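You operate a simulated robot arm through the tools that you are given. There is no shell and no other tool. Be economical: measure what you need, move in short steps, check, and stop when the job is done.

You are at the controls of a simulated two-armed robot. One attempt, no reset.

## Task
Take the static off the cup with the blue band, then tare it in the green-key balance.
Fine: stand it on the grey mat till the ioniser shows clear, switch that off again, load it by the top door and shut that; the other cup stays off the mat. Other keys and knobs, the mouse and the wooden box on the rollers stay as they are. Set down upright: what you pick out.

It is judged by the outcome, as a careful person would: the job done as asked, and still so three seconds after it is handed in. It fails if anything else is knocked over, pushed out of place, dropped, spilled or broken.

## Robot
Two 7-joint arms with fingered hands on one trunk, on a base that drives. Base frame: it is fixed to the floor where the robot stands at the start and does not move with it; the origin is under the middle of the robot, x ahead of it, y to its left, z up. Units: mm, degrees, N and s.
The left shoulder is at the start at [82, 173, 1058], the right one opposite. With the tool pointing down near the work surface each hand reaches from about 100 to 820 mm from the robot's upright axis, wherever it stands, measured 20 degrees to its own side. Places, roughly: black knob on control unit [500, 700, 800]; black mouse [500, 1250, 750]; blue knob marked corner [600, 600, 900]; green slider on control unit [400, 700, 800]; key marked on on green-key balance [400, 1000, 900]; key marked on on round-pan balance [400, 600, 900]; key marked print on green-key balance [400, 900, 900]; key marked ref on round-pan balance [400, 500, 900]; key marked store on round-pan balance [400, 400, 900]; key marked tare on green-key balance [400, 900, 900]; key marked tare on round-pan balance [400, 500, 900]; key marked zero on green-key balance [400, 900, 900]; key marked zero on round-pan balance [400, 500, 900]; latch of trim box [600, -100, 800]; left foot of green-key balance [500, 1100, 800]; left foot of round-pan balance [700, 700, 900]. Payload 3.5 kg a hand.
The tool frame of a hand sits at the grasp point between the pads (the TCP): z along the fingers, y along the line on which they close. The tips reach 25 mm beyond it. Largest opening 88 mm; the body of the gripper starts 29 mm behind the TCP. The gripper is a hand of 3 fingers: y runs from the thumb to the fingers, the wrist lies at [-13, -97, -162] in the tool frame, and closing takes about 1.5 s.
Orientation is that of the tool frame in the base frame, as a unit quaternion [x, y, z, w]. With the fingers straight down and the wrist toward the robot, the tool's x, y and z point along [0, 1, 0], [1, 0, 0] and [0, 0, -1] of the base frame.

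## Interface
- The arms move only by the tool step_arm. It takes "left_plan", "right_plan" or both (then of equal length, played together; a hand with none holds still); each is a list of rows, each an object of numbers (a shift or turn left out is 0, a gripper value left out holds the last): "tx", "ty", "tz": the shift along the tool's x, y, z in mm; "wx", "wy", "wz": the turn, a rotation vector about the tool's x, y, z in degrees. In form: [{"tx": .., "ty": .., "tz": .., "wx": .., "wy": .., "wz": ..}, ...]. A call has 1 to 10 rows; each row shifts and turns the commanded pose from where the row before left it, along the tool's axes as they then stand. "left_fingers" and "right_fingers" are, for a hand that has rows, the gripper command, from -1 (fully open) to 1 (shut), values between in proportion, set as the call begins (left out, the last holds). Each row takes 0.2 s and may step no farther than 50 mm and 8.6 degrees from the row before; otherwise, or with a gripper value out of range, the whole call is refused. Where a pose cannot be reached the arm comes as near as it can. A force on the tool above 70 N (or 10 N above the force at the start of the call, whichever is more), or a blocked arm, ends the call early, and 0.2 s more pass. The fingers move at their own pace (about 72 mm/s each) and stop on an object; they squeeze with about 24 N. The grip force told is the motor's: it shows also when the fingers shut on nothing. Time passes only in rows, and 0.2 s behind the last, so rows that do not move let the fingers close. It gives the time, the measured TCP pose, the force on the tool (base axes), the opening and the grip force at its end, in the units of the frame above (readings bear some noise), with the torque about the TCP (base axes, N m) and any sound that the robot's microphone picked up.
- Cameras (640 x 400 px; columns grow to the right, rows downward): "scene" is now at [197.6, 41.3, 1313.2]; the picture's right is [0.51, -0.85, -0.13], its down [-0.31, -0.05, -0.95] and it looks along [0.80, 0.52, -0.29] (base axes); focal length 214 px, centre (320, 200). "left" rides on the left gripper at [-58, -85, -99] in its tool frame; the picture's right is [-0.67, -0.35, 0.66], its down [0.69, -0.63, 0.37] and it looks along [0.28, 0.69, 0.66] (tool axes); focal length 261 px, centre (320, 200). "right" rides on the right gripper at [58, -85, -99] in its tool frame; the picture's right is [-0.67, 0.35, -0.66], its down [-0.69, -0.63, 0.37] and it looks along [-0.28, 0.69, 0.66] (tool axes); focal length 261 px, centre (320, 200). There is no depth. A picture from a camera that has moved, and an enlarged one, comes with that camera's place and axes in the base frame and with its lens. The place of the scene camera against the robot may be out by one fixed shift of up to 18 mm in any direction.
- grab_frame(camera): a new picture of that camera. The clock stands still meanwhile.
- lift_body(by): slides the trunk up (or, below 0, down) by that many mm; the arms and the scene camera ride with it, the base frame stays. It gives what a move gives, with no picture.
- roll_base(legs): drives the robot by 1 to 6 legs, each [ahead, left, turn to the left] in mm, mm and degrees, along the robot's own axes; the way and the turn of a leg run together, so that a leg with both is an arc; at most 1500 mm and 180 degrees a leg. The arms and the cameras ride along, it lands a little off, and it stops where it bumps. It gives what a move gives.
- set_fingers(index, middle, thumb_bend, thumb_turn, hand): sets how far each is bent, from 0 (flat) to 1 (curled in); at 0.3 the hand is open as for a grip, at 0.7 the pads meet at the TCP. One left out holds its place. A second passes; each finger stops where it meets its share of the squeeze, and holds until it gets a number again. A gripper value or a shape takes the hand back. It gives what a move gives, with no picture; readings hold the bend of each and the force on the fingers (four entries, about 0 where the hand has none), thumb and palm. thumb_turn goes from beside the hand (0) to across from the fingers (1), as for a grip.
- grasp_type(shape, hand): the hand has 3 fingers and takes this shape, open, in about a second: jaw (thumb against the fingers, like two jaws); tri (thumb and two fingers); tip (a fingertip pinch); poke (one finger out to press); point (the index stretched); flat (the hand flat); cup (the hand cupped); fist (a fist). The gripper value then closes the fingers along that shape, each until it touches; the sizes above hold for jaw. It gives what a move gives, with no picture.
- aim_head(pan, tilt): turns the head with the scene camera to pan (to the left, within 86 degrees either way) and tilt (down, from -29 to 69), counted from straight ahead of the robot. It gives what a move gives.
- close_up(camera, box): a new picture of the part [left, top, right, bottom] of that camera's present view, enlarged. The clock stands still meanwhile.
- job_done(): hands the job in; it is judged then, once.

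Work in short steps. Places have to be worked out from the pictures, the camera data and where the tool is seen: move nearer, look again, correct. Check each grasp and each placing, and mend what went wrong. You have 120 turns and 92 pictures in all, those below and enlarged ones among them. Open the grippers and draw the arms clear of the work before you hand the job in, unless the task says otherwise; then end with one line.

The tools are called after "Request:" by a JSON object that holds its "fn" and its "kwargs". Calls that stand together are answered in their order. step_arm: Moves the arms, as the interface text tells. Its arguments: {"type":"object","properties":{"left_plan":{"type":"array","items":{"type":"object","properties":{"tx":{"type":"number"},"ty":{"type":"number"},"tz":{"type":"number"},"wx":{"type":"number"},"wy":{"type":"number"},"wz":{"type":"number"}}}},"left_fingers":{"type":"number"},"right_plan":{"type":"array","items":{"type":"object","properties":{"tx":{"type":"number"},"ty":{"type":"number"},"tz":{"type":"number"},"wx":{"type":"number"},"wy":{"type":"number"},"wz":{"type":"number"}}}},"right_fingers":{"type":"number"}},"required":[]} The other tools are called the same way: lift_body (by) slides the trunk up or down; grasp_type (shape, hand) gives the hand a shape; set_fingers (index, middle, thumb_bend, thumb_turn, hand) moves the fingers one by one; roll_base (legs) drives the base; aim_head (pan, tilt) turns the head that bears the scene camera; grab_frame (camera) takes a picture; close_up (camera, box) takes an enlarged picture of a part of a camera's view; job_done () hands the job in.

At the start:

```text
time_s: 0.0
left_ee_pos: [375.4, 416.4, 1246.7]
left_tool_rot: [0.706, 0.708, 0.0, 0.0]
left_wrist_force: [-0.9, 0.6, 0.2]
left_ft_torque: [0.02, 0.04, 0.03]
left_finger_gap: 87.5
left_grasp_force: 0.1
left_shape: jaw
left_bend: [0.3, 0.3, 0.3, 0.98]
left_finger forces: [0.0, 0.0, 0.0, 0.0, 0.1, 0.0]
right_ee_pos: [461.6, 70.1, 1239.1]
right_tool_rot: [0.707, 0.707, -0.001, -0.001]
right_wrist_force: [0.5, 0.3, 0.0]
right_ft_torque: [0.01, 0.02, -0.02]
right_finger_gap: 87.7
right_grasp_force: 0.0
right_shape: jaw
right_bend: [0.3, 0.3, 0.3, 0.98]
right_finger forces: [0.0, 0.0, 0.0, 0.0, 0.0, 0.0]
trunk travel left (down, up): [-150.0, 305.0]
robot x, y, heading: [0.5, -0.9, 0.1]
head pan, tilt: [31.8, 5.1]
```

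scene: 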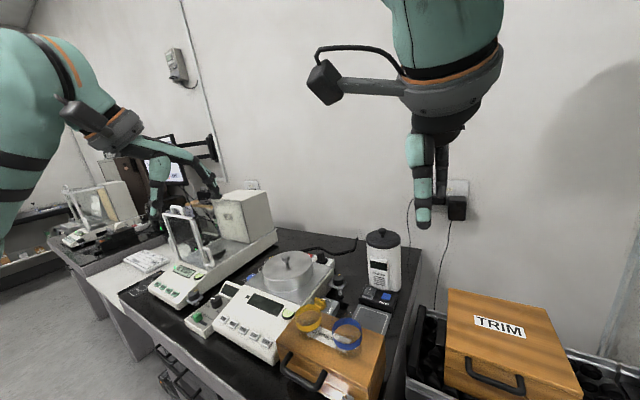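
right: 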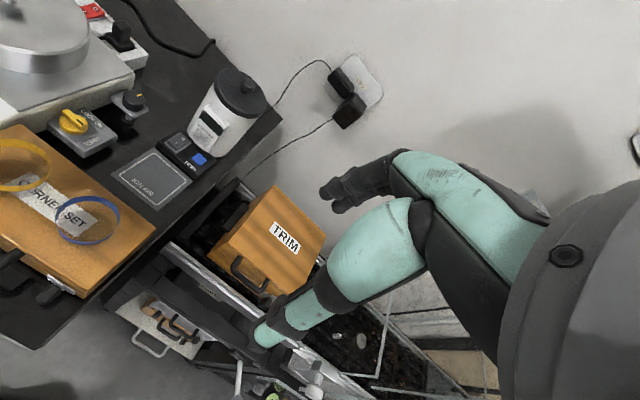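
left: 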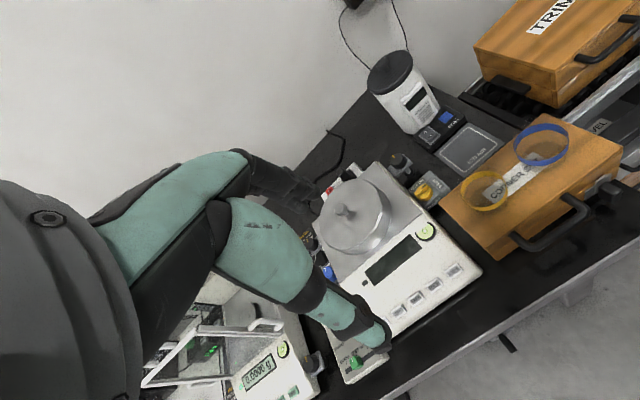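

The cups with yellow and blue bands seem to stand on the wooden box nearby; the grey mat and ioniser are behind. I'll enlarge the relevant parts.

Request:
{"fn": "close_up", "kwargs": {"camera": "scene", "box": [270, 220, 430, 320]}}

Request:
{"fn": "close_up", "kwargs": {"camera": "scene", "box": [120, 180, 320, 305]}}

Request:
{"fn": "close_up", "kwargs": {"camera": "right", "box": [0, 60, 280, 260]}}

Request:
{"fn": "close_up", "kwargs": {"camera": "left", "box": [140, 240, 420, 400]}}

```text
4.00 times, centred on (350, 270) of scene
camera zoom: at [197.6, 41.3, 1313.2], right [0.51, -0.85, -0.13], down [-0.31, -0.05, -0.95], along [0.8, 0.52, -0.29], focal length 858 px, centre (200, -80)
```

zoom: 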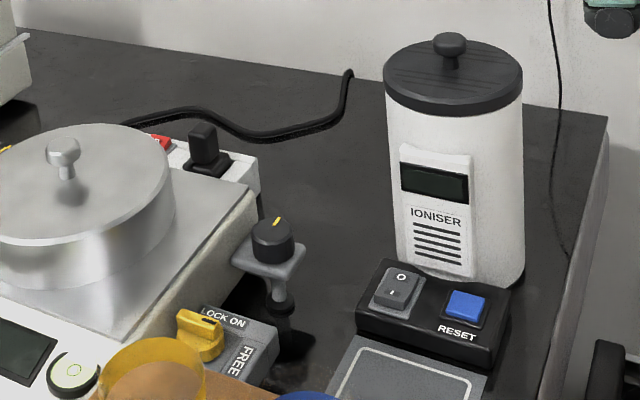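

```text
3.20 times, centred on (220, 242) of scene
camera zoom: at [197.6, 41.3, 1313.2], right [0.51, -0.85, -0.13], down [-0.31, -0.05, -0.95], along [0.8, 0.52, -0.29], focal length 686 px, centre (640, 64)
```

zoom: 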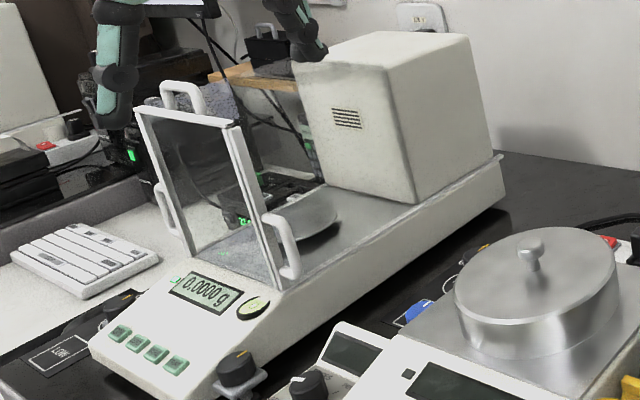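

```text
2.00 times, centred on (140, 160) of right
camera zoom: at [376.1, 128.9, 1337.9], right [0.35, -0.67, 0.65], down [-0.63, -0.69, -0.37], along [0.69, -0.28, -0.66], focal length 521 px, centre (680, 280)
```

zoom: 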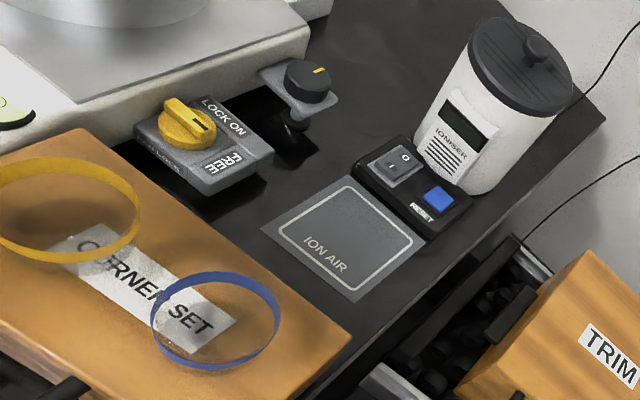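

```text
2.29 times, centred on (280, 320) of left
camera zoom: at [290.7, 357.3, 1347.1], right [-0.35, -0.67, -0.66], down [-0.63, 0.68, -0.37], along [0.69, 0.29, -0.66], focal length 596 px, centre (411, -74)
```

zoom: 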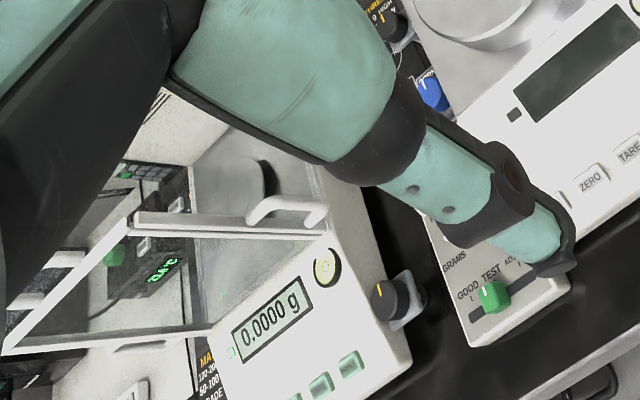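

Ioniser has a rocker (O/I), blue RESET, and the grey "ION AIR" mat. Now a look at the cups and at the green-key balance with the head tilted down.

Request:
{"fn": "aim_head", "kwargs": {"pan": 35, "tilt": 38}}

Request:
{"fn": "grab_frame", "kwargs": {"camera": "scene"}}

Request:
{"fn": "close_up", "kwargs": {"camera": "scene", "box": [280, 100, 480, 225]}}

```text
time_s: 1.0
left_ee_pos: [376.2, 415.2, 1246.9]
left_tool_rot: [0.705, 0.709, 0.001, 0.0]
left_wrist_force: [0.9, 0.2, -0.1]
left_ft_torque: [0.03, 0.0, 0.0]
left_finger_gap: 87.8
left_grasp_force: 0.1
left_shape: jaw
left_bend: [0.3, 0.3, 0.3, 0.98]
left_finger forces: [0.0, 0.1, 0.2, 0.0, 0.0, 0.0]
right_ee_pos: [461.0, 71.1, 1237.9]
right_tool_rot: [0.707, 0.707, 0.0, 0.0]
right_wrist_force: [0.8, -0.8, -0.3]
right_ft_torque: [-0.02, -0.02, 0.0]
right_finger_gap: 87.3
right_grasp_force: 0.1
right_shape: jaw
right_bend: [0.3, 0.3, 0.3, 0.98]
right_finger forces: [0.1, 0.0, 0.1, 0.0, 0.1, 0.1]
trunk travel left (down, up): [-150.0, 305.0]
robot x, y, heading: [2.8, 5.1, -0.0]
head pan, tilt: [35.0, 38.0]
```

```text
84 pictures are left
camera scene: at [177.7, 42.5, 1264.0], right [0.56, -0.82, -0.14], down [-0.68, -0.35, -0.64], along [0.48, 0.45, -0.75], focal length 214 px, centre (320, 200)
```

scene: 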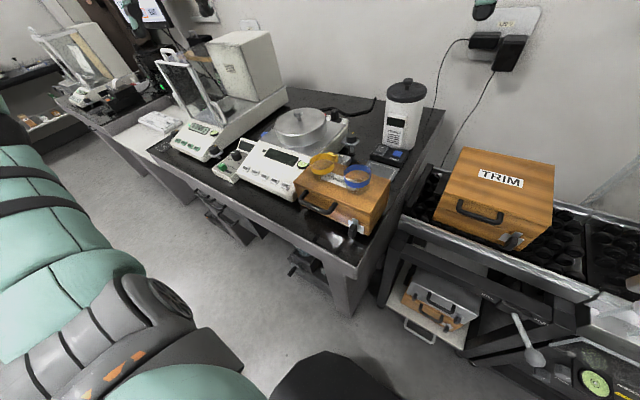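

```text
3.20 times, centred on (380, 162) of scene
camera zoom: at [177.7, 42.5, 1264.0], right [0.56, -0.82, -0.14], down [-0.68, -0.35, -0.64], along [0.48, 0.45, -0.75], focal length 686 px, centre (128, 320)
```

zoom: 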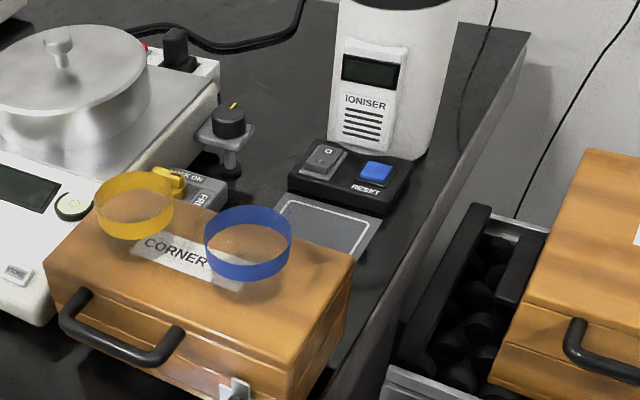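

Triangulating: blue band about [476, 211, 947], yellow about [477, 298, 947], mat about [632, 232, 808], rocker about [720, 257, 835]. I'll move the right arm aside and bring the left hand over the blue cup for a close look.

Request:
{"fn": "step_arm", "kwargs": {"left_plan": [{"tx": -10, "ty": 12, "tz": 10}, {"tx": -35, "ty": 14, "tz": 25}, {"tx": -35, "ty": 14, "tz": 25}, {"tx": -35, "ty": 14, "tz": 25}, {"tx": -35, "ty": 14, "tz": 25}, {"tx": -35, "ty": 14, "tz": 25}, {"tx": -19, "ty": 12, "tz": 25}], "right_plan": [{"tx": -40, "ty": -20}, {"tx": -40, "ty": -20}, {"tx": -40, "ty": -20}, {"tx": -40, "ty": -20}, {"tx": -40, "ty": -20}, {"tx": -20}, {}]}}

Request:
{"fn": "grab_frame", "kwargs": {"camera": "left"}}

```text
time_s: 2.6
left_ee_pos: [470.1, 212.4, 1086.5]
left_tool_rot: [0.706, 0.708, 0.0, -0.001]
left_wrist_force: [0.1, 0.2, 0.7]
left_ft_torque: [0.01, -0.01, 0.01]
left_finger_gap: 87.7
left_grasp_force: 0.2
left_shape: jaw
left_bend: [0.3, 0.3, 0.3, 0.98]
left_finger forces: [0.0, 0.0, 0.0, 0.0, 0.0, 0.0]
right_ee_pos: [362.4, -148.3, 1238.7]
right_tool_rot: [0.706, 0.708, -0.001, -0.001]
right_wrist_force: [0.7, -0.9, 0.8]
right_ft_torque: [0.04, 0.01, -0.02]
right_finger_gap: 87.7
right_grasp_force: 0.2
right_shape: jaw
right_bend: [0.3, 0.3, 0.3, 0.98]
right_finger forces: [0.1, 0.1, 0.0, 0.1, 0.0, 0.0]
trunk travel left (down, up): [-150.0, 305.0]
robot x, y, heading: [0.1, 0.0, 0.0]
head pan, tilt: [35.0, 38.0]
```

```text
82 pictures are left
camera left: at [385.8, 154.1, 1186.0], right [-0.35, -0.67, -0.66], down [-0.63, 0.68, -0.37], along [0.69, 0.29, -0.66], focal length 261 px, centre (320, 200)
```

left: 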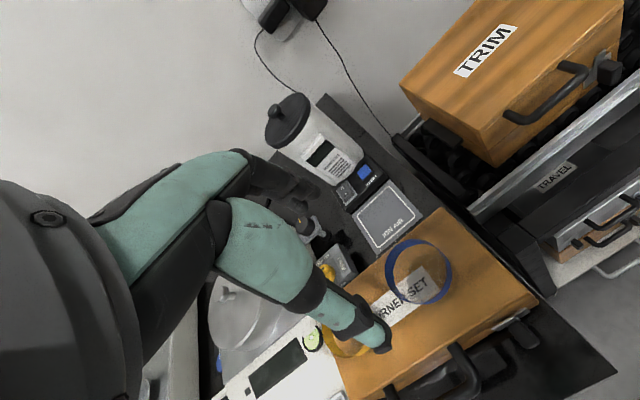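

Request:
{"fn": "close_up", "kwargs": {"camera": "left", "box": [300, 200, 500, 325]}}

Request:
{"fn": "grab_frame", "kwargs": {"camera": "right"}}

```text
3.20 times, centred on (400, 262) of left
camera zoom: at [385.8, 154.1, 1186.0], right [-0.35, -0.67, -0.66], down [-0.63, 0.68, -0.37], along [0.69, 0.29, -0.66], focal length 834 px, centre (64, 0)
```

zoom: 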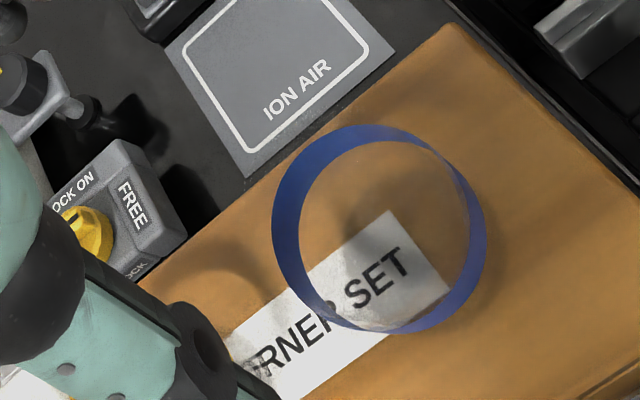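

```text
80 pictures are left
camera right: at [278.0, -89.8, 1338.1], right [0.35, -0.67, 0.65], down [-0.63, -0.69, -0.36], along [0.69, -0.28, -0.66], focal length 261 px, centre (320, 200)
```

right: 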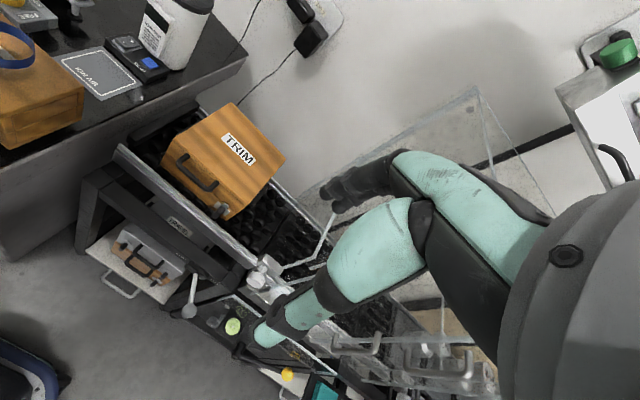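

Request:
{"fn": "close_up", "kwargs": {"camera": "scene", "box": [300, 140, 400, 240]}}

```text
4.00 times, centred on (350, 190) of scene
camera zoom: at [178.4, 42.2, 1263.8], right [0.56, -0.82, -0.14], down [-0.68, -0.35, -0.64], along [0.48, 0.45, -0.75], focal length 858 px, centre (200, 240)
```

zoom: 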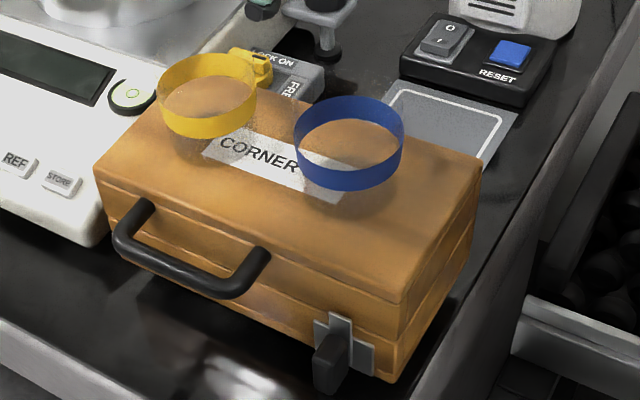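

Blue cup's band at about [476.5, 208, 947], diameter ~61 mm, box top at ~z 913. Descend halfway first, then look.

Request:
{"fn": "step_arm", "kwargs": {"left_plan": [{"tx": -4.5, "ty": 6.5, "tz": 30}, {"tz": 35}, {"tz": 15}]}}

Request:
{"fn": "grab_frame", "kwargs": {"camera": "left"}}

Request:
{"fn": "close_up", "kwargs": {"camera": "scene", "box": [270, 90, 430, 240]}}

```text
time_s: 3.4
left_ee_pos: [477.7, 206.3, 1005.4]
left_tool_rot: [0.707, 0.708, -0.001, 0.001]
left_wrist_force: [-0.8, 0.8, -0.3]
left_ft_torque: [0.0, -0.03, -0.04]
left_finger_gap: 87.9
left_grasp_force: 0.0
left_shape: jaw
left_bend: [0.3, 0.3, 0.3, 0.98]
left_finger forces: [0.0, 0.1, 0.1, 0.0, 0.0, 0.0]
right_ee_pos: [362.4, -148.1, 1238.5]
right_tool_rot: [0.707, 0.707, 0.0, -0.001]
right_wrist_force: [-0.1, -0.8, -0.4]
right_ft_torque: [0.0, 0.0, 0.0]
right_finger_gap: 87.7
right_grasp_force: 0.0
right_shape: jaw
right_bend: [0.3, 0.3, 0.3, 0.98]
right_finger forces: [0.0, 0.0, 0.0, 0.0, 0.1, 0.0]
trunk travel left (down, up): [-150.0, 305.0]
robot x, y, heading: [-2.9, -1.2, 0.1]
head pan, tilt: [35.0, 38.0]
```

```text
78 pictures are left
camera left: at [391.4, 149.0, 1106.6], right [-0.35, -0.67, -0.66], down [-0.63, 0.68, -0.37], along [0.69, 0.29, -0.66], focal length 261 px, centre (320, 200)
```

left: 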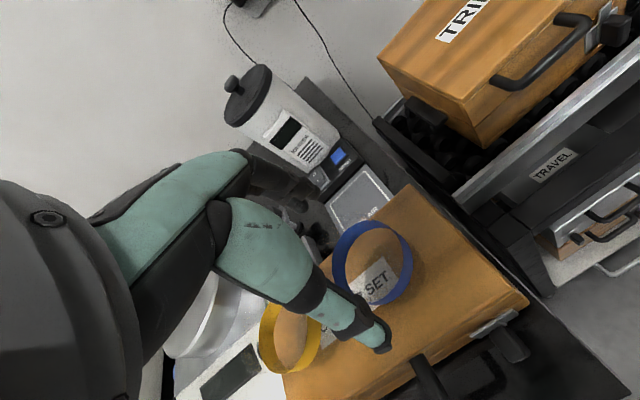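

```text
2.67 times, centred on (350, 165) of scene
camera zoom: at [177.5, 42.3, 1264.0], right [0.56, -0.82, -0.14], down [-0.68, -0.35, -0.64], along [0.48, 0.45, -0.75], focal length 572 px, centre (240, 293)
```

zoom: 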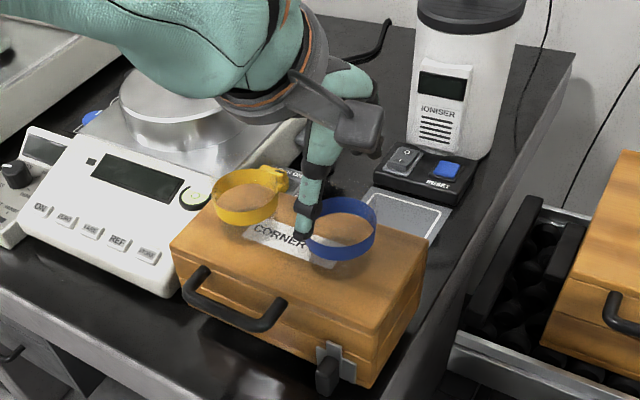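

The ring centre recomputes to [476, 206.5], right beneath the TCP. Descend to z≈946 with small steps.

Request:
{"fn": "step_arm", "kwargs": {"left_plan": [{"ty": -1, "tz": 20}, {"tz": 20}, {"tz": 12}, {"tz": 7}]}}

Request:
{"fn": "grab_frame", "kwargs": {"camera": "left"}}

Request:
{"fn": "close_up", "kwargs": {"camera": "scene", "box": [270, 90, 430, 240]}}

```text
time_s: 4.4
left_ee_pos: [475.9, 208.2, 948.7]
left_tool_rot: [0.706, 0.709, 0.0, -0.001]
left_wrist_force: [0.5, 0.3, 2.3]
left_ft_torque: [0.03, 0.02, -0.01]
left_finger_gap: 87.8
left_grasp_force: 0.1
left_shape: jaw
left_bend: [0.3, 0.3, 0.3, 0.98]
left_finger forces: [0.8, 0.1, 0.0, 0.0, 0.8, 0.1]
right_ee_pos: [362.7, -148.1, 1239.7]
right_tool_rot: [0.707, 0.707, 0.0, 0.0]
right_wrist_force: [0.5, 0.0, -0.9]
right_ft_torque: [-0.03, -0.04, 0.01]
right_finger_gap: 87.7
right_grasp_force: 0.0
right_shape: jaw
right_bend: [0.3, 0.3, 0.3, 0.98]
right_finger forces: [0.0, 0.0, 0.0, 0.0, 0.0, 0.0]
trunk travel left (down, up): [-150.0, 305.0]
robot x, y, heading: [1.4, -0.5, 0.0]
head pan, tilt: [35.0, 38.0]
```

```text
76 pictures are left
camera left: at [391.4, 149.1, 1047.6], right [-0.35, -0.67, -0.66], down [-0.63, 0.68, -0.37], along [0.69, 0.29, -0.66], focal length 261 px, centre (320, 200)
```

left: 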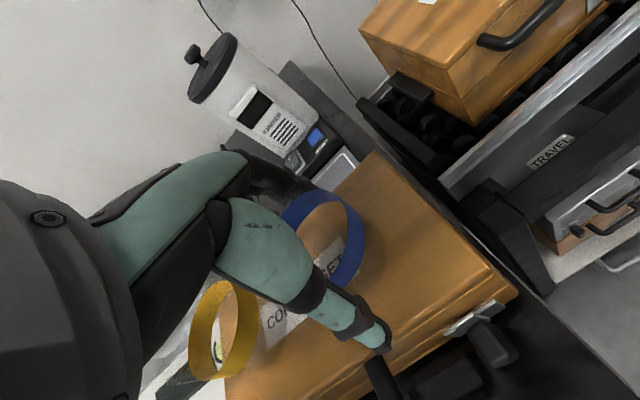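

```text
2.67 times, centred on (350, 165) of scene
camera zoom: at [177.5, 42.2, 1264.0], right [0.56, -0.82, -0.14], down [-0.68, -0.35, -0.64], along [0.48, 0.45, -0.75], focal length 572 px, centre (240, 293)
```

zoom: 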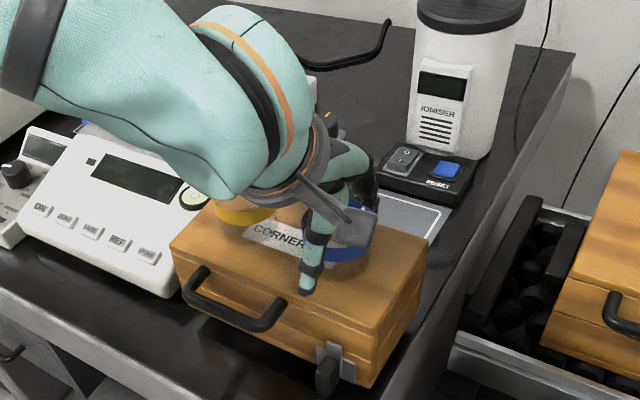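

Light 2 N contact (fingertips likely reaching the box top). Raise 3 mm and begin closing part-way.

Request:
{"fn": "step_arm", "kwargs": {"left_plan": [{"tz": -3}, {}, {}, {}, {}], "left_fingers": -0.35}}

```text
time_s: 5.6
left_ee_pos: [476.1, 206.6, 951.9]
left_tool_rot: [0.706, 0.709, 0.0, 0.001]
left_wrist_force: [1.7, 0.3, 4.2]
left_ft_torque: [0.11, -0.1, -0.01]
left_finger_gap: 41.6
left_grasp_force: 24.3
left_shape: jaw
left_bend: [0.74, 0.54, 0.63, 0.98]
left_finger forces: [9.2, 16.0, 0.1, 0.0, 24.1, 0.1]
right_ee_pos: [362.0, -148.2, 1240.1]
right_tool_rot: [0.707, 0.708, -0.001, -0.001]
right_wrist_force: [-0.5, -0.6, 0.4]
right_ft_torque: [-0.01, 0.03, 0.01]
right_finger_gap: 87.4
right_grasp_force: 0.1
right_shape: jaw
right_bend: [0.3, 0.3, 0.3, 0.98]
right_finger forces: [0.1, 0.1, 0.0, 0.0, 0.1, 0.0]
trunk travel left (down, up): [-150.0, 305.0]
robot x, y, heading: [1.0, 1.6, -0.2]
head pan, tilt: [35.0, 38.0]
```

Request:
{"fn": "close_up", "kwargs": {"camera": "left", "box": [180, 130, 420, 380]}}

Request:
{"fn": "close_up", "kwargs": {"camera": "scene", "box": [310, 120, 410, 220]}}

```text
1.60 times, centred on (300, 255) of left
camera zoom: at [391.4, 148.8, 1050.9], right [-0.35, -0.67, -0.66], down [-0.63, 0.68, -0.37], along [0.69, 0.29, -0.66], focal length 417 px, centre (352, 112)
```

zoom: 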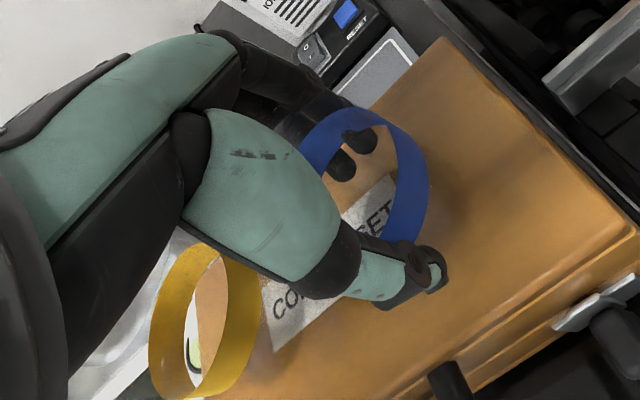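

```text
4.00 times, centred on (360, 170) of scene
camera zoom: at [177.5, 42.2, 1264.0], right [0.56, -0.82, -0.14], down [-0.68, -0.35, -0.64], along [0.48, 0.45, -0.75], focal length 858 px, centre (160, 320)
```

zoom: 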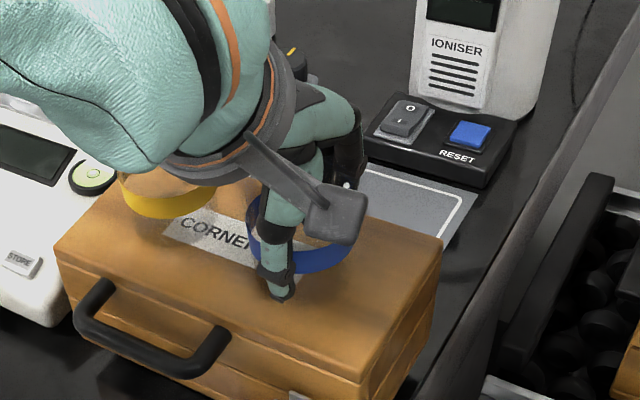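

Two fingertips behind and thumb in front grip the cup just below the band. Lift slowly and check.

Request:
{"fn": "step_arm", "kwargs": {"left_plan": [{"tz": -5}, {"tz": -10}, {"tz": -15}, {"tz": -20}]}}

Request:
{"fn": "close_up", "kwargs": {"camera": "left", "box": [180, 130, 420, 380]}}

Request:
{"fn": "close_up", "kwargs": {"camera": "scene", "box": [310, 120, 410, 220]}}

```text
time_s: 6.6
left_ee_pos: [475.4, 206.9, 1002.9]
left_tool_rot: [0.706, 0.708, -0.001, 0.0]
left_wrist_force: [-0.7, -0.6, 0.1]
left_ft_torque: [0.0, 0.01, -0.02]
left_finger_gap: 40.8
left_grasp_force: 24.3
left_shape: jaw
left_bend: [0.74, 0.55, 0.63, 0.98]
left_finger forces: [8.7, 15.2, 0.0, 0.0, 23.3, 0.1]
right_ee_pos: [362.4, -147.4, 1239.3]
right_tool_rot: [0.707, 0.707, 0.0, 0.0]
right_wrist_force: [0.3, -0.8, -0.6]
right_ft_torque: [0.01, -0.04, -0.01]
right_finger_gap: 87.7
right_grasp_force: 0.0
right_shape: jaw
right_bend: [0.3, 0.3, 0.3, 0.98]
right_finger forces: [0.0, 0.1, 0.0, 0.1, 0.0, 0.0]
trunk travel left (down, up): [-150.0, 305.0]
robot x, y, heading: [4.4, 2.2, 0.0]
head pan, tilt: [35.0, 38.0]
```

```text
1.60 times, centred on (300, 255) of left
camera zoom: at [389.8, 148.1, 1101.9], right [-0.35, -0.67, -0.66], down [-0.63, 0.68, -0.37], along [0.69, 0.29, -0.66], focal length 417 px, centre (352, 112)
```

zoom: 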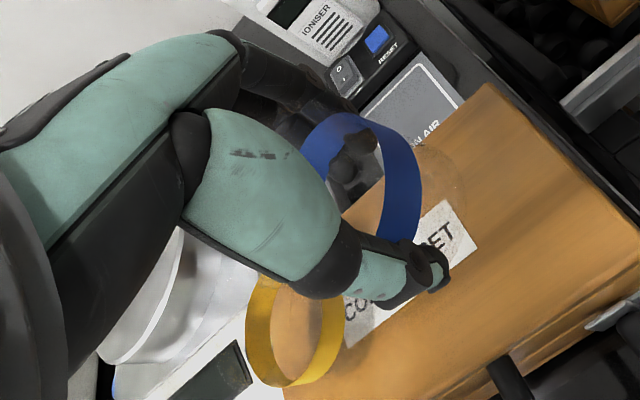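

```text
4.00 times, centred on (360, 170) of scene
camera zoom: at [177.1, 42.2, 1264.1], right [0.56, -0.82, -0.14], down [-0.68, -0.35, -0.64], along [0.48, 0.45, -0.75], focal length 858 px, centre (160, 320)
```

zoom: 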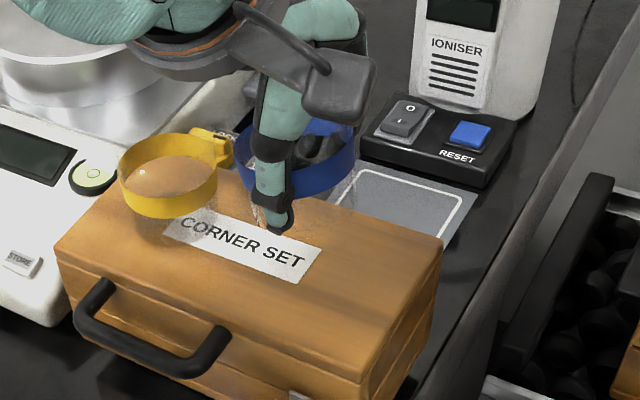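

Cup is held upright, yellow cup undisturbed. Move above the mat at height and check arm clearance over the yellow cup.

Request:
{"fn": "step_arm", "kwargs": {"left_plan": [{"tz": -20}, {"tx": 2, "ty": 30}, {"tx": 5, "ty": 35}, {"tx": 5, "ty": 35}, {"tx": 5, "ty": 35}, {"tx": 5, "ty": 20}]}}

Request:
{"fn": "grab_frame", "kwargs": {"camera": "scene"}}

Request:
{"fn": "grab_frame", "kwargs": {"camera": "left"}}

Request:
{"fn": "grab_frame", "kwargs": {"camera": "right"}}

```text
time_s: 8.0
left_ee_pos: [613.1, 224.0, 1021.7]
left_tool_rot: [0.705, 0.709, 0.0, 0.001]
left_wrist_force: [0.7, -0.2, -1.5]
left_ft_torque: [0.01, 0.0, 0.02]
left_finger_gap: 40.8
left_grasp_force: 23.6
left_shape: jaw
left_bend: [0.74, 0.55, 0.63, 0.98]
left_finger forces: [8.8, 15.3, 0.0, 0.0, 22.9, 0.0]
left hand out of reach, approached as far as the arm can: row 6
right_ee_pos: [361.3, -148.3, 1239.0]
right_tool_rot: [0.706, 0.708, 0.0, -0.001]
right_wrist_force: [1.0, 0.5, -0.5]
right_ft_torque: [0.01, -0.01, -0.02]
right_finger_gap: 87.5
right_grasp_force: 0.1
right_shape: jaw
right_bend: [0.3, 0.3, 0.3, 0.98]
right_finger forces: [0.0, 0.1, 0.0, 0.0, 0.0, 0.0]
trunk travel left (down, up): [-150.0, 305.0]
robot x, y, heading: [-3.1, 0.0, -0.0]
head pan, tilt: [35.0, 38.0]
```

```text
70 pictures are left
camera scene: at [176.7, 42.2, 1264.2], right [0.56, -0.82, -0.14], down [-0.68, -0.35, -0.64], along [0.48, 0.45, -0.75], focal length 214 px, centre (320, 200)
```

scene: 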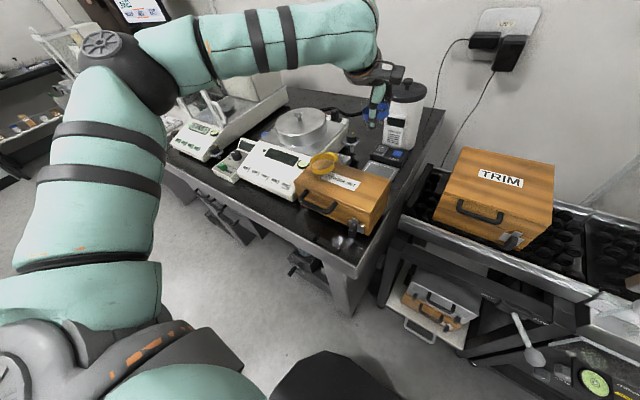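

```text
69 pictures are left
camera left: at [526.5, 166.8, 1121.4], right [-0.34, -0.67, -0.66], down [-0.63, 0.68, -0.37], along [0.69, 0.29, -0.66], focal length 261 px, centre (320, 200)
```

left: 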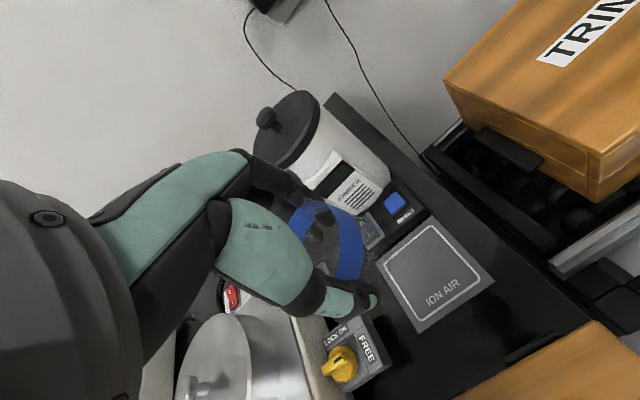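

```text
68 pictures are left
camera right: at [276.3, -89.6, 1338.8], right [0.35, -0.67, 0.65], down [-0.63, -0.69, -0.37], along [0.69, -0.28, -0.66], focal length 261 px, centre (320, 200)
```

right: 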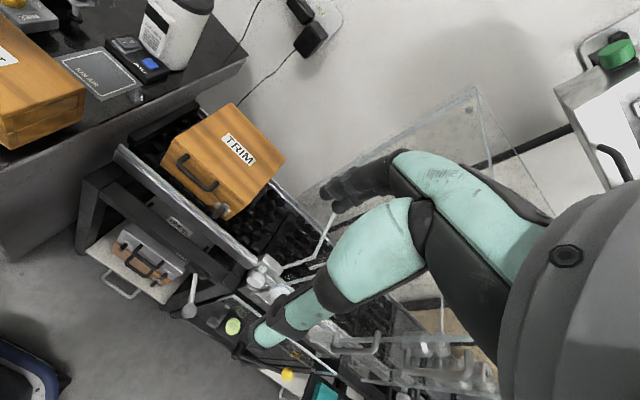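

The arm hits a limit because the hand is high relative to the shoulder. I'll raise the trunk 150 mm (hand rides up), which also keeps the forearm higher over the yellow cup.

Request:
{"fn": "lift_body", "kwargs": {"by": 150}}

Request:
{"fn": "step_arm", "kwargs": {"left_plan": [{"tz": 40}, {"tz": 40}, {"tz": 40}, {"tz": 40}, {"tx": 3, "ty": 10, "tz": 20}, {"tx": 2, "ty": 9, "tz": 20}, {}]}}

Request:
{"fn": "grab_frame", "kwargs": {"camera": "scene"}}

Request:
{"fn": "grab_frame", "kwargs": {"camera": "left"}}

```text
time_s: 9.7
left_ee_pos: [558.3, 224.2, 1277.7]
left_tool_rot: [0.704, 0.705, 0.062, 0.063]
left_wrist_force: [-0.6, 0.2, -0.6]
left_ft_torque: [0.03, -0.01, 0.0]
left_finger_gap: 40.5
left_grasp_force: 24.0
left_shape: jaw
left_bend: [0.74, 0.55, 0.63, 0.98]
left_finger forces: [8.8, 15.4, 0.0, 0.0, 22.9, 0.0]
right_ee_pos: [360.2, -148.8, 1388.9]
right_tool_rot: [0.706, 0.708, -0.001, -0.001]
right_wrist_force: [0.1, -0.2, 0.5]
right_ft_torque: [0.01, -0.01, -0.03]
right_finger_gap: 87.6
right_grasp_force: 0.1
right_shape: jaw
right_bend: [0.3, 0.3, 0.3, 0.98]
right_finger forces: [0.1, 0.1, 0.0, 0.1, 0.0, 0.0]
trunk travel left (down, up): [-300.0, 155.0]
robot x, y, heading: [-0.9, -0.3, 0.0]
head pan, tilt: [35.0, 38.0]
```

```text
time_s: 11.3
left_ee_pos: [566.4, 260.7, 1108.0]
left_tool_rot: [0.703, 0.706, 0.061, 0.062]
left_wrist_force: [-0.2, -0.2, 0.3]
left_ft_torque: [0.05, 0.02, 0.0]
left_finger_gap: 40.1
left_grasp_force: 23.8
left_shape: jaw
left_bend: [0.75, 0.55, 0.63, 0.98]
left_finger forces: [9.0, 15.6, 0.0, 0.1, 22.7, 0.0]
left hand out of reach, approached as far as the arm can: row 2, 4, 5, 6
right_ee_pos: [360.3, -148.6, 1389.2]
right_tool_rot: [0.707, 0.707, -0.001, -0.001]
right_wrist_force: [0.6, -0.6, 0.1]
right_ft_torque: [-0.01, 0.0, -0.03]
right_finger_gap: 87.6
right_grasp_force: 0.0
right_shape: jaw
right_bend: [0.3, 0.3, 0.3, 0.98]
right_finger forces: [0.1, 0.1, 0.0, 0.0, 0.0, 0.1]
trunk travel left (down, up): [-300.0, 155.0]
robot x, y, heading: [-1.0, -0.9, -0.1]
head pan, tilt: [35.0, 38.0]
```

```text
67 pictures are left
camera scene: at [87.1, 42.5, 1443.5], right [0.57, -0.82, -0.04], down [-0.55, -0.35, -0.75], along [0.6, 0.45, -0.66], focal length 214 px, centre (320, 200)
```

scene: 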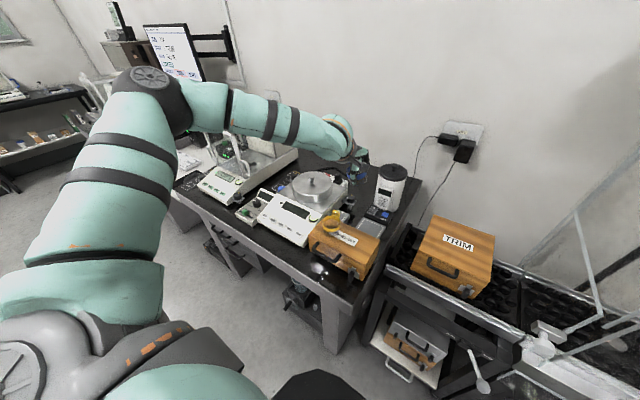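

```text
66 pictures are left
camera left: at [464.9, 203.8, 1190.9], right [-0.23, -0.67, -0.7], down [-0.56, 0.68, -0.47], along [0.8, 0.29, -0.53], focal length 261 px, centre (320, 200)
```

left: 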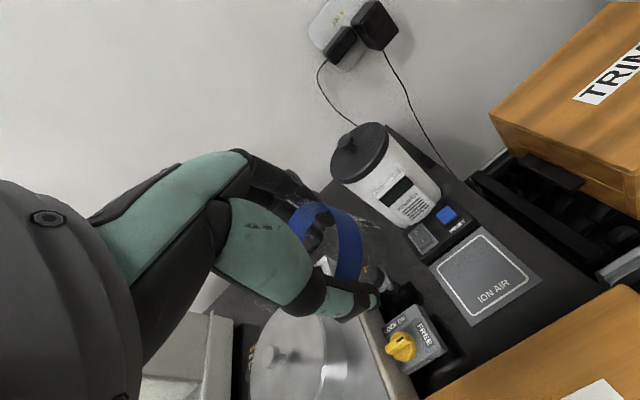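

The trunk lift leans the torso back, worsening reach. I'll retract the hand up/back, then undo the lift.

Request:
{"fn": "step_arm", "kwargs": {"left_plan": [{"tz": -40}, {"tz": -40}, {"tz": -40, "tx": -10}, {"tz": -40, "tx": -13, "ty": -10}, {"tz": -10, "tx": -13, "ty": -20}, {}]}}

Request:
{"fn": "lift_body", "kwargs": {"by": -150}}

```text
time_s: 12.7
left_ee_pos: [507.2, 226.3, 1270.0]
left_tool_rot: [0.703, 0.706, 0.06, 0.062]
left_wrist_force: [0.5, 0.4, -0.9]
left_ft_torque: [0.01, 0.05, 0.01]
left_finger_gap: 39.4
left_grasp_force: 24.1
left_shape: jaw
left_bend: [0.75, 0.55, 0.64, 0.98]
left_finger forces: [8.6, 15.8, 0.0, 0.1, 22.4, 0.0]
right_ee_pos: [362.1, -150.1, 1388.7]
right_tool_rot: [0.707, 0.707, -0.001, 0.0]
right_wrist_force: [-1.1, -0.5, -0.1]
right_ft_torque: [-0.02, -0.02, 0.03]
right_finger_gap: 87.6
right_grasp_force: 0.0
right_shape: jaw
right_bend: [0.3, 0.3, 0.3, 0.98]
right_finger forces: [0.0, 0.0, 0.1, 0.0, 0.1, 0.0]
trunk travel left (down, up): [-300.0, 155.0]
robot x, y, heading: [0.6, 1.2, 0.1]
head pan, tilt: [35.0, 38.0]
```

```text
time_s: 14.5
left_ee_pos: [504.9, 225.4, 1121.3]
left_tool_rot: [0.703, 0.706, 0.061, 0.062]
left_wrist_force: [-0.9, -0.2, -0.9]
left_ft_torque: [0.01, -0.04, 0.03]
left_finger_gap: 39.3
left_grasp_force: 23.9
left_shape: jaw
left_bend: [0.75, 0.55, 0.64, 0.98]
left_finger forces: [8.6, 15.9, 0.0, 0.1, 22.3, 0.1]
right_ee_pos: [360.4, -149.6, 1239.6]
right_tool_rot: [0.707, 0.708, -0.001, 0.0]
right_wrist_force: [0.4, -0.5, 0.0]
right_ft_torque: [-0.02, 0.01, 0.02]
right_finger_gap: 87.8
right_grasp_force: 0.0
right_shape: jaw
right_bend: [0.3, 0.3, 0.3, 0.98]
right_finger forces: [0.1, 0.0, 0.1, 0.0, 0.0, 0.1]
trunk travel left (down, up): [-150.0, 305.0]
robot x, y, heading: [-0.3, 3.7, -0.2]
head pan, tilt: [35.0, 38.0]
```

Hand tilted 10° from the limit; I'll re-level it, then shift the base 200 mm to the right so that the left forearm comes straight from the front and stays clear of the yellow cup.

Request:
{"fn": "step_arm", "kwargs": {"left_plan": [{"wx": 5, "tz": -10}, {"wx": 5.1}, {}]}}

Request:
{"fn": "roll_base", "kwargs": {"legs": [[0, -200, 0]]}}

Request:
{"fn": "aim_head", "kwargs": {"pan": 35, "tilt": 28}}

Request:
{"fn": "grab_frame", "kwargs": {"camera": "scene"}}

```text
time_s: 15.3
left_ee_pos: [503.1, 226.5, 1131.3]
left_tool_rot: [0.705, 0.709, -0.003, 0.0]
left_wrist_force: [0.0, 0.1, -0.6]
left_ft_torque: [0.01, 0.02, -0.05]
left_finger_gap: 39.1
left_grasp_force: 23.7
left_shape: jaw
left_bend: [0.75, 0.55, 0.64, 0.98]
left_finger forces: [8.4, 15.9, 0.0, 0.0, 22.0, 0.0]
right_ee_pos: [359.9, -150.1, 1238.7]
right_tool_rot: [0.707, 0.707, 0.0, -0.001]
right_wrist_force: [0.5, 0.4, -0.5]
right_ft_torque: [0.01, -0.01, 0.0]
right_finger_gap: 87.6
right_grasp_force: 0.0
right_shape: jaw
right_bend: [0.3, 0.3, 0.3, 0.98]
right_finger forces: [0.1, 0.0, 0.1, 0.0, 0.1, 0.1]
trunk travel left (down, up): [-150.0, 305.0]
robot x, y, heading: [-0.3, -3.4, -0.1]
head pan, tilt: [35.0, 38.0]
```

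```text
time_s: 16.9
left_ee_pos: [504.3, 28.2, 1130.3]
left_tool_rot: [0.706, 0.709, -0.001, -0.001]
left_wrist_force: [-0.7, 0.0, -0.3]
left_ft_torque: [0.02, 0.03, -0.04]
left_finger_gap: 39.2
left_grasp_force: 23.6
left_shape: jaw
left_bend: [0.75, 0.55, 0.64, 0.98]
left_finger forces: [8.5, 15.9, 0.0, 0.0, 22.1, 0.0]
right_ee_pos: [362.0, -348.7, 1238.6]
right_tool_rot: [0.706, 0.708, -0.001, 0.0]
right_wrist_force: [-0.6, 0.1, 0.8]
right_ft_torque: [-0.01, -0.02, 0.0]
right_finger_gap: 87.6
right_grasp_force: 0.1
right_shape: jaw
right_bend: [0.3, 0.3, 0.3, 0.98]
right_finger forces: [0.0, 0.0, 0.0, 0.1, 0.0, 0.0]
trunk travel left (down, up): [-150.0, 305.0]
robot x, y, heading: [-0.8, -200.0, -0.1]
head pan, tilt: [35.0, 38.0]
```

```text
time_s: 17.6
left_ee_pos: [503.9, 27.4, 1131.1]
left_tool_rot: [0.706, 0.708, -0.001, -0.001]
left_wrist_force: [1.2, 1.0, -0.5]
left_ft_torque: [0.02, 0.03, -0.01]
left_finger_gap: 39.1
left_grasp_force: 24.3
left_shape: jaw
left_bend: [0.75, 0.55, 0.64, 0.98]
left_finger forces: [8.3, 15.9, 0.0, 0.0, 22.1, 0.1]
right_ee_pos: [361.0, -348.1, 1238.7]
right_tool_rot: [0.706, 0.708, 0.001, -0.001]
right_wrist_force: [-0.2, -0.4, -0.3]
right_ft_torque: [0.01, 0.0, 0.01]
right_finger_gap: 87.8
right_grasp_force: 0.1
right_shape: jaw
right_bend: [0.3, 0.3, 0.3, 0.98]
right_finger forces: [0.0, 0.0, 0.0, 0.0, 0.0, 0.0]
trunk travel left (down, up): [-150.0, 305.0]
robot x, y, heading: [1.1, -196.1, 0.0]
head pan, tilt: [35.0, 28.0]
```

```text
65 pictures are left
camera scene: at [185.3, -154.4, 1278.0], right [0.56, -0.82, -0.14], down [-0.59, -0.27, -0.76], along [0.59, 0.51, -0.63], focal length 214 px, centre (320, 200)
```

scene: 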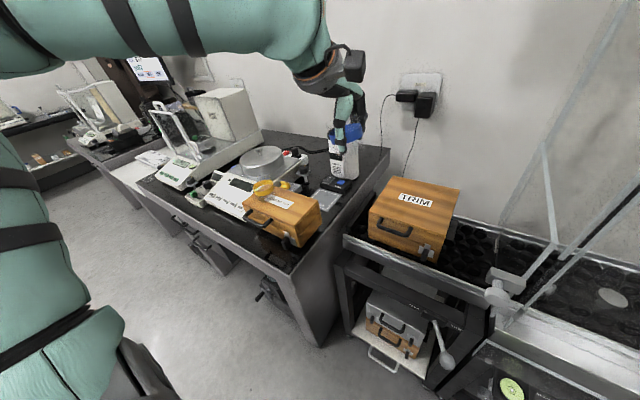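

Clear. Mat spans about x 595–690, y 182–275 (centre [642, 228]). Move the cup to just above it.

Request:
{"fn": "step_arm", "kwargs": {"left_plan": [{"tx": 32, "ty": 25, "tz": 5}, {"tx": 34, "ty": 25, "tz": 15}, {"tx": 34, "ty": 25, "tz": 20}, {"tx": 34, "ty": 22, "tz": 25}, {"tx": 34, "ty": 20, "tz": 30}, {"tx": 33, "ty": 19, "tz": 30}, {}]}}

Request:
{"fn": "grab_frame", "kwargs": {"camera": "scene"}}

Request:
{"fn": "grab_frame", "kwargs": {"camera": "left"}}

```text
time_s: 19.2
left_ee_pos: [640.5, 229.1, 1005.9]
left_tool_rot: [0.706, 0.709, -0.001, 0.0]
left_wrist_force: [-0.5, 0.2, 0.3]
left_ft_torque: [-0.01, 0.01, -0.02]
left_finger_gap: 38.9
left_grasp_force: 24.1
left_shape: jaw
left_bend: [0.75, 0.55, 0.65, 0.98]
left_finger forces: [8.1, 16.0, 0.0, 0.0, 21.9, 0.1]
right_ee_pos: [360.3, -348.8, 1239.4]
right_tool_rot: [0.707, 0.708, 0.001, 0.0]
right_wrist_force: [0.1, 0.1, 0.4]
right_ft_torque: [0.03, 0.01, 0.01]
right_finger_gap: 87.6
right_grasp_force: 0.0
right_shape: jaw
right_bend: [0.3, 0.3, 0.3, 0.98]
right_finger forces: [0.1, 0.0, 0.0, 0.0, 0.0, 0.0]
trunk travel left (down, up): [-150.0, 305.0]
robot x, y, heading: [0.6, -197.9, 0.1]
head pan, tilt: [35.0, 28.0]
```

```text
64 pictures are left
camera scene: at [184.6, -154.4, 1278.3], right [0.56, -0.82, -0.14], down [-0.59, -0.27, -0.76], along [0.59, 0.51, -0.63], focal length 214 px, centre (320, 200)
```

scene: 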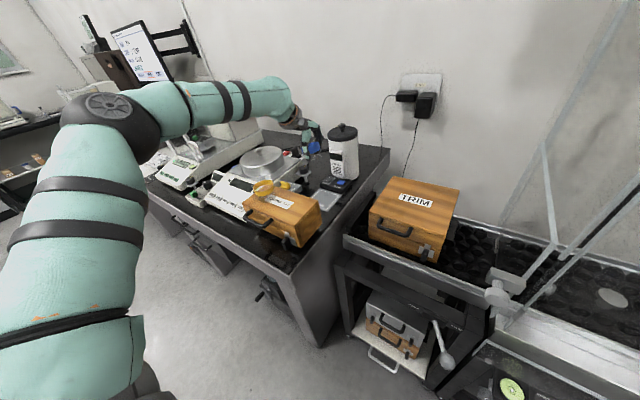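

```text
63 pictures are left
camera left: at [555.2, 171.1, 1105.2], right [-0.35, -0.67, -0.65], down [-0.63, 0.68, -0.37], along [0.69, 0.29, -0.66], focal length 261 px, centre (320, 200)
```

left: 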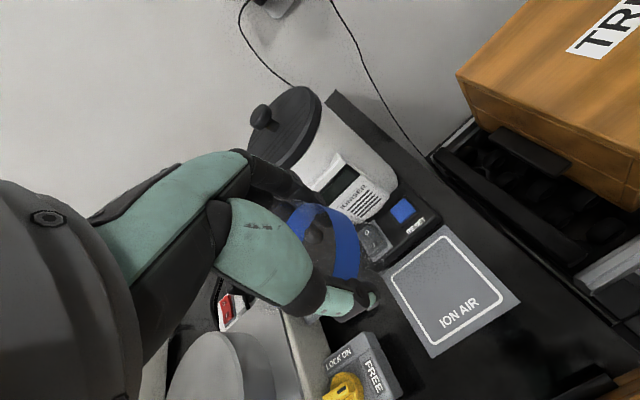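

Reach is fine here. Descend to z≈860, then creep to contact.

Request:
{"fn": "step_arm", "kwargs": {"left_plan": [{"tz": 35}, {"tz": 35}, {"tz": 35}, {"tz": 25}, {"tz": 15}, {}]}}

Request:
{"fn": "grab_frame", "kwargs": {"camera": "scene"}}

Request:
{"fn": "grab_frame", "kwargs": {"camera": "left"}}

```text
time_s: 20.6
left_ee_pos: [639.6, 228.9, 860.3]
left_tool_rot: [0.706, 0.708, -0.001, 0.0]
left_wrist_force: [-0.1, -0.3, -0.2]
left_ft_torque: [0.03, 0.03, 0.0]
left_finger_gap: 38.6
left_grasp_force: 23.9
left_shape: jaw
left_bend: [0.75, 0.55, 0.65, 0.98]
left_finger forces: [8.0, 15.9, 0.0, 0.0, 21.8, 0.0]
right_ee_pos: [360.8, -347.7, 1237.4]
right_tool_rot: [0.706, 0.708, -0.001, 0.0]
right_wrist_force: [-0.6, -1.1, 0.6]
right_ft_torque: [0.02, 0.01, -0.02]
right_finger_gap: 87.7
right_grasp_force: 0.0
right_shape: jaw
right_bend: [0.3, 0.3, 0.3, 0.98]
right_finger forces: [0.0, 0.0, 0.1, 0.0, 0.0, 0.1]
trunk travel left (down, up): [-150.0, 305.0]
robot x, y, heading: [-0.7, -198.3, 0.2]
head pan, tilt: [35.0, 28.0]
```

```text
62 pictures are left
camera scene: at [185.3, -153.9, 1278.1], right [0.56, -0.82, -0.14], down [-0.59, -0.27, -0.76], along [0.59, 0.51, -0.63], focal length 214 px, centre (320, 200)
```

scene: 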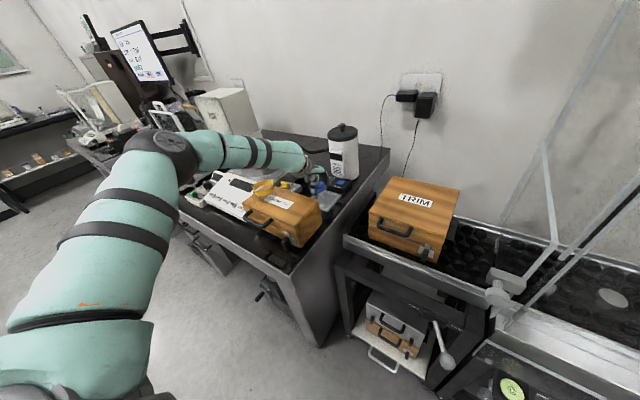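

```text
61 pictures are left
camera left: at [555.5, 171.4, 960.8], right [-0.35, -0.67, -0.65], down [-0.63, 0.68, -0.37], along [0.69, 0.29, -0.66], focal length 261 px, centre (320, 200)
```

left: 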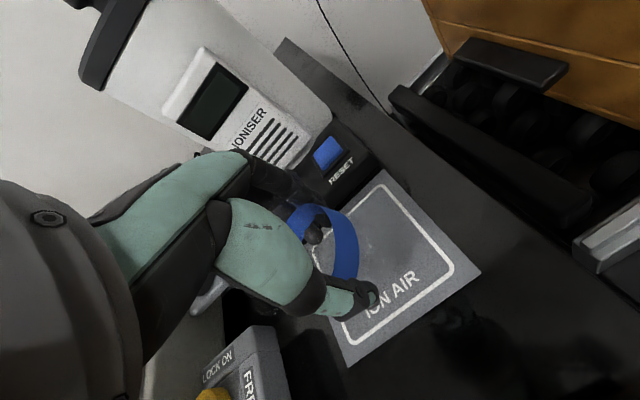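

Request:
{"fn": "step_arm", "kwargs": {"left_plan": [{"tz": 5}, {"tz": 5}, {"tz": 4}]}}

Request:
{"fn": "close_up", "kwargs": {"camera": "left", "box": [250, 150, 450, 350]}}

Request:
{"fn": "close_up", "kwargs": {"camera": "scene", "box": [270, 140, 370, 230]}}

```text
time_s: 21.4
left_ee_pos: [638.0, 227.6, 847.8]
left_tool_rot: [0.706, 0.708, -0.001, -0.001]
left_wrist_force: [0.5, -0.1, 0.5]
left_ft_torque: [0.01, -0.01, -0.03]
left_finger_gap: 38.3
left_grasp_force: 23.6
left_shape: jaw
left_bend: [0.75, 0.55, 0.65, 0.98]
left_finger forces: [8.0, 15.9, 0.0, 0.1, 21.8, 0.1]
right_ee_pos: [361.2, -348.8, 1238.0]
right_tool_rot: [0.707, 0.708, -0.001, 0.0]
right_wrist_force: [-0.1, 0.8, -0.1]
right_ft_torque: [-0.01, 0.01, 0.01]
right_finger_gap: 87.6
right_grasp_force: 0.1
right_shape: jaw
right_bend: [0.3, 0.3, 0.3, 0.98]
right_finger forces: [0.1, 0.0, 0.0, 0.0, 0.0, 0.0]
trunk travel left (down, up): [-150.0, 305.0]
robot x, y, heading: [-0.7, -197.0, 0.2]
head pan, tilt: [35.0, 28.0]
```

```text
2.00 times, centred on (350, 250) of left
camera zoom: at [552.7, 170.5, 946.9], right [-0.35, -0.67, -0.65], down [-0.63, 0.68, -0.37], along [0.69, 0.29, -0.66], focal length 521 px, centre (260, 100)
```

zoom: 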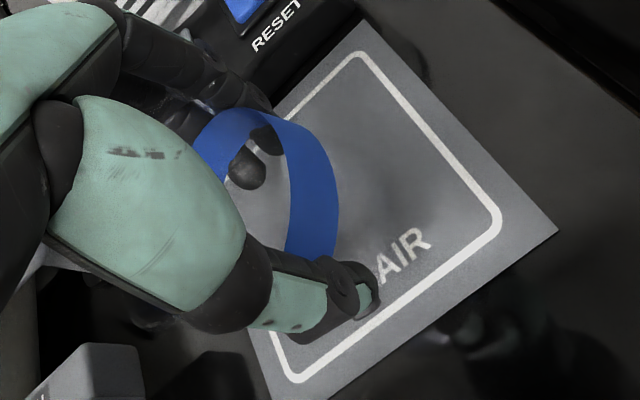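

```text
4.44 times, centred on (320, 185) of scene
camera zoom: at [185.4, -153.8, 1278.0], right [0.56, -0.82, -0.14], down [-0.59, -0.27, -0.76], along [0.59, 0.51, -0.63], focal length 953 px, centre (320, 267)
```

zoom: 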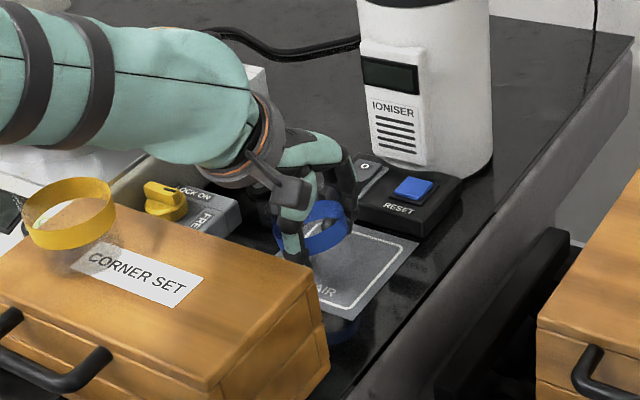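

No contact yet at 848. Continue in small steps.

Request:
{"fn": "step_arm", "kwargs": {"left_plan": [{"tz": 3}, {"tz": 2}]}}

Request:
{"fn": "step_arm", "kwargs": {"left_plan": [{"tz": 3}]}}

```text
time_s: 22.0
left_ee_pos: [635.8, 229.1, 843.3]
left_tool_rot: [0.706, 0.709, -0.002, 0.0]
left_wrist_force: [0.0, -0.8, -0.3]
left_ft_torque: [0.04, -0.01, -0.03]
left_finger_gap: 38.3
left_grasp_force: 24.1
left_shape: jaw
left_bend: [0.75, 0.55, 0.65, 0.98]
left_finger forces: [7.9, 15.9, 0.1, 0.0, 21.7, 0.0]
left hand out of reach, approached as far as the arm can: row 2
right_ee_pos: [360.9, -348.5, 1238.9]
right_tool_rot: [0.706, 0.708, 0.0, -0.001]
right_wrist_force: [0.7, 0.2, -0.7]
right_ft_torque: [0.04, 0.01, 0.01]
right_finger_gap: 87.5
right_grasp_force: 0.1
right_shape: jaw
right_bend: [0.3, 0.3, 0.3, 0.98]
right_finger forces: [0.0, 0.0, 0.0, 0.1, 0.1, 0.0]
trunk travel left (down, up): [-150.0, 305.0]
robot x, y, heading: [2.5, -196.9, 0.2]
head pan, tilt: [35.0, 28.0]
```

```text
time_s: 22.4
left_ee_pos: [633.9, 228.3, 840.7]
left_tool_rot: [0.706, 0.708, 0.001, 0.0]
left_wrist_force: [0.8, -1.2, 1.3]
left_ft_torque: [0.03, -0.06, -0.02]
left_finger_gap: 38.5
left_grasp_force: 23.9
left_shape: jaw
left_bend: [0.75, 0.55, 0.65, 0.98]
left_finger forces: [8.5, 16.1, 0.0, 0.0, 21.9, 0.0]
right_ee_pos: [361.5, -349.1, 1237.8]
right_tool_rot: [0.707, 0.707, 0.0, 0.0]
right_wrist_force: [-0.5, 0.7, 0.3]
right_ft_torque: [-0.01, -0.02, 0.01]
right_finger_gap: 87.6
right_grasp_force: 0.2
right_shape: jaw
right_bend: [0.3, 0.3, 0.3, 0.98]
right_finger forces: [0.0, 0.1, 0.0, 0.1, 0.0, 0.1]
trunk travel left (down, up): [-150.0, 305.0]
robot x, y, heading: [1.0, -199.6, 0.1]
head pan, tilt: [35.0, 28.0]
```

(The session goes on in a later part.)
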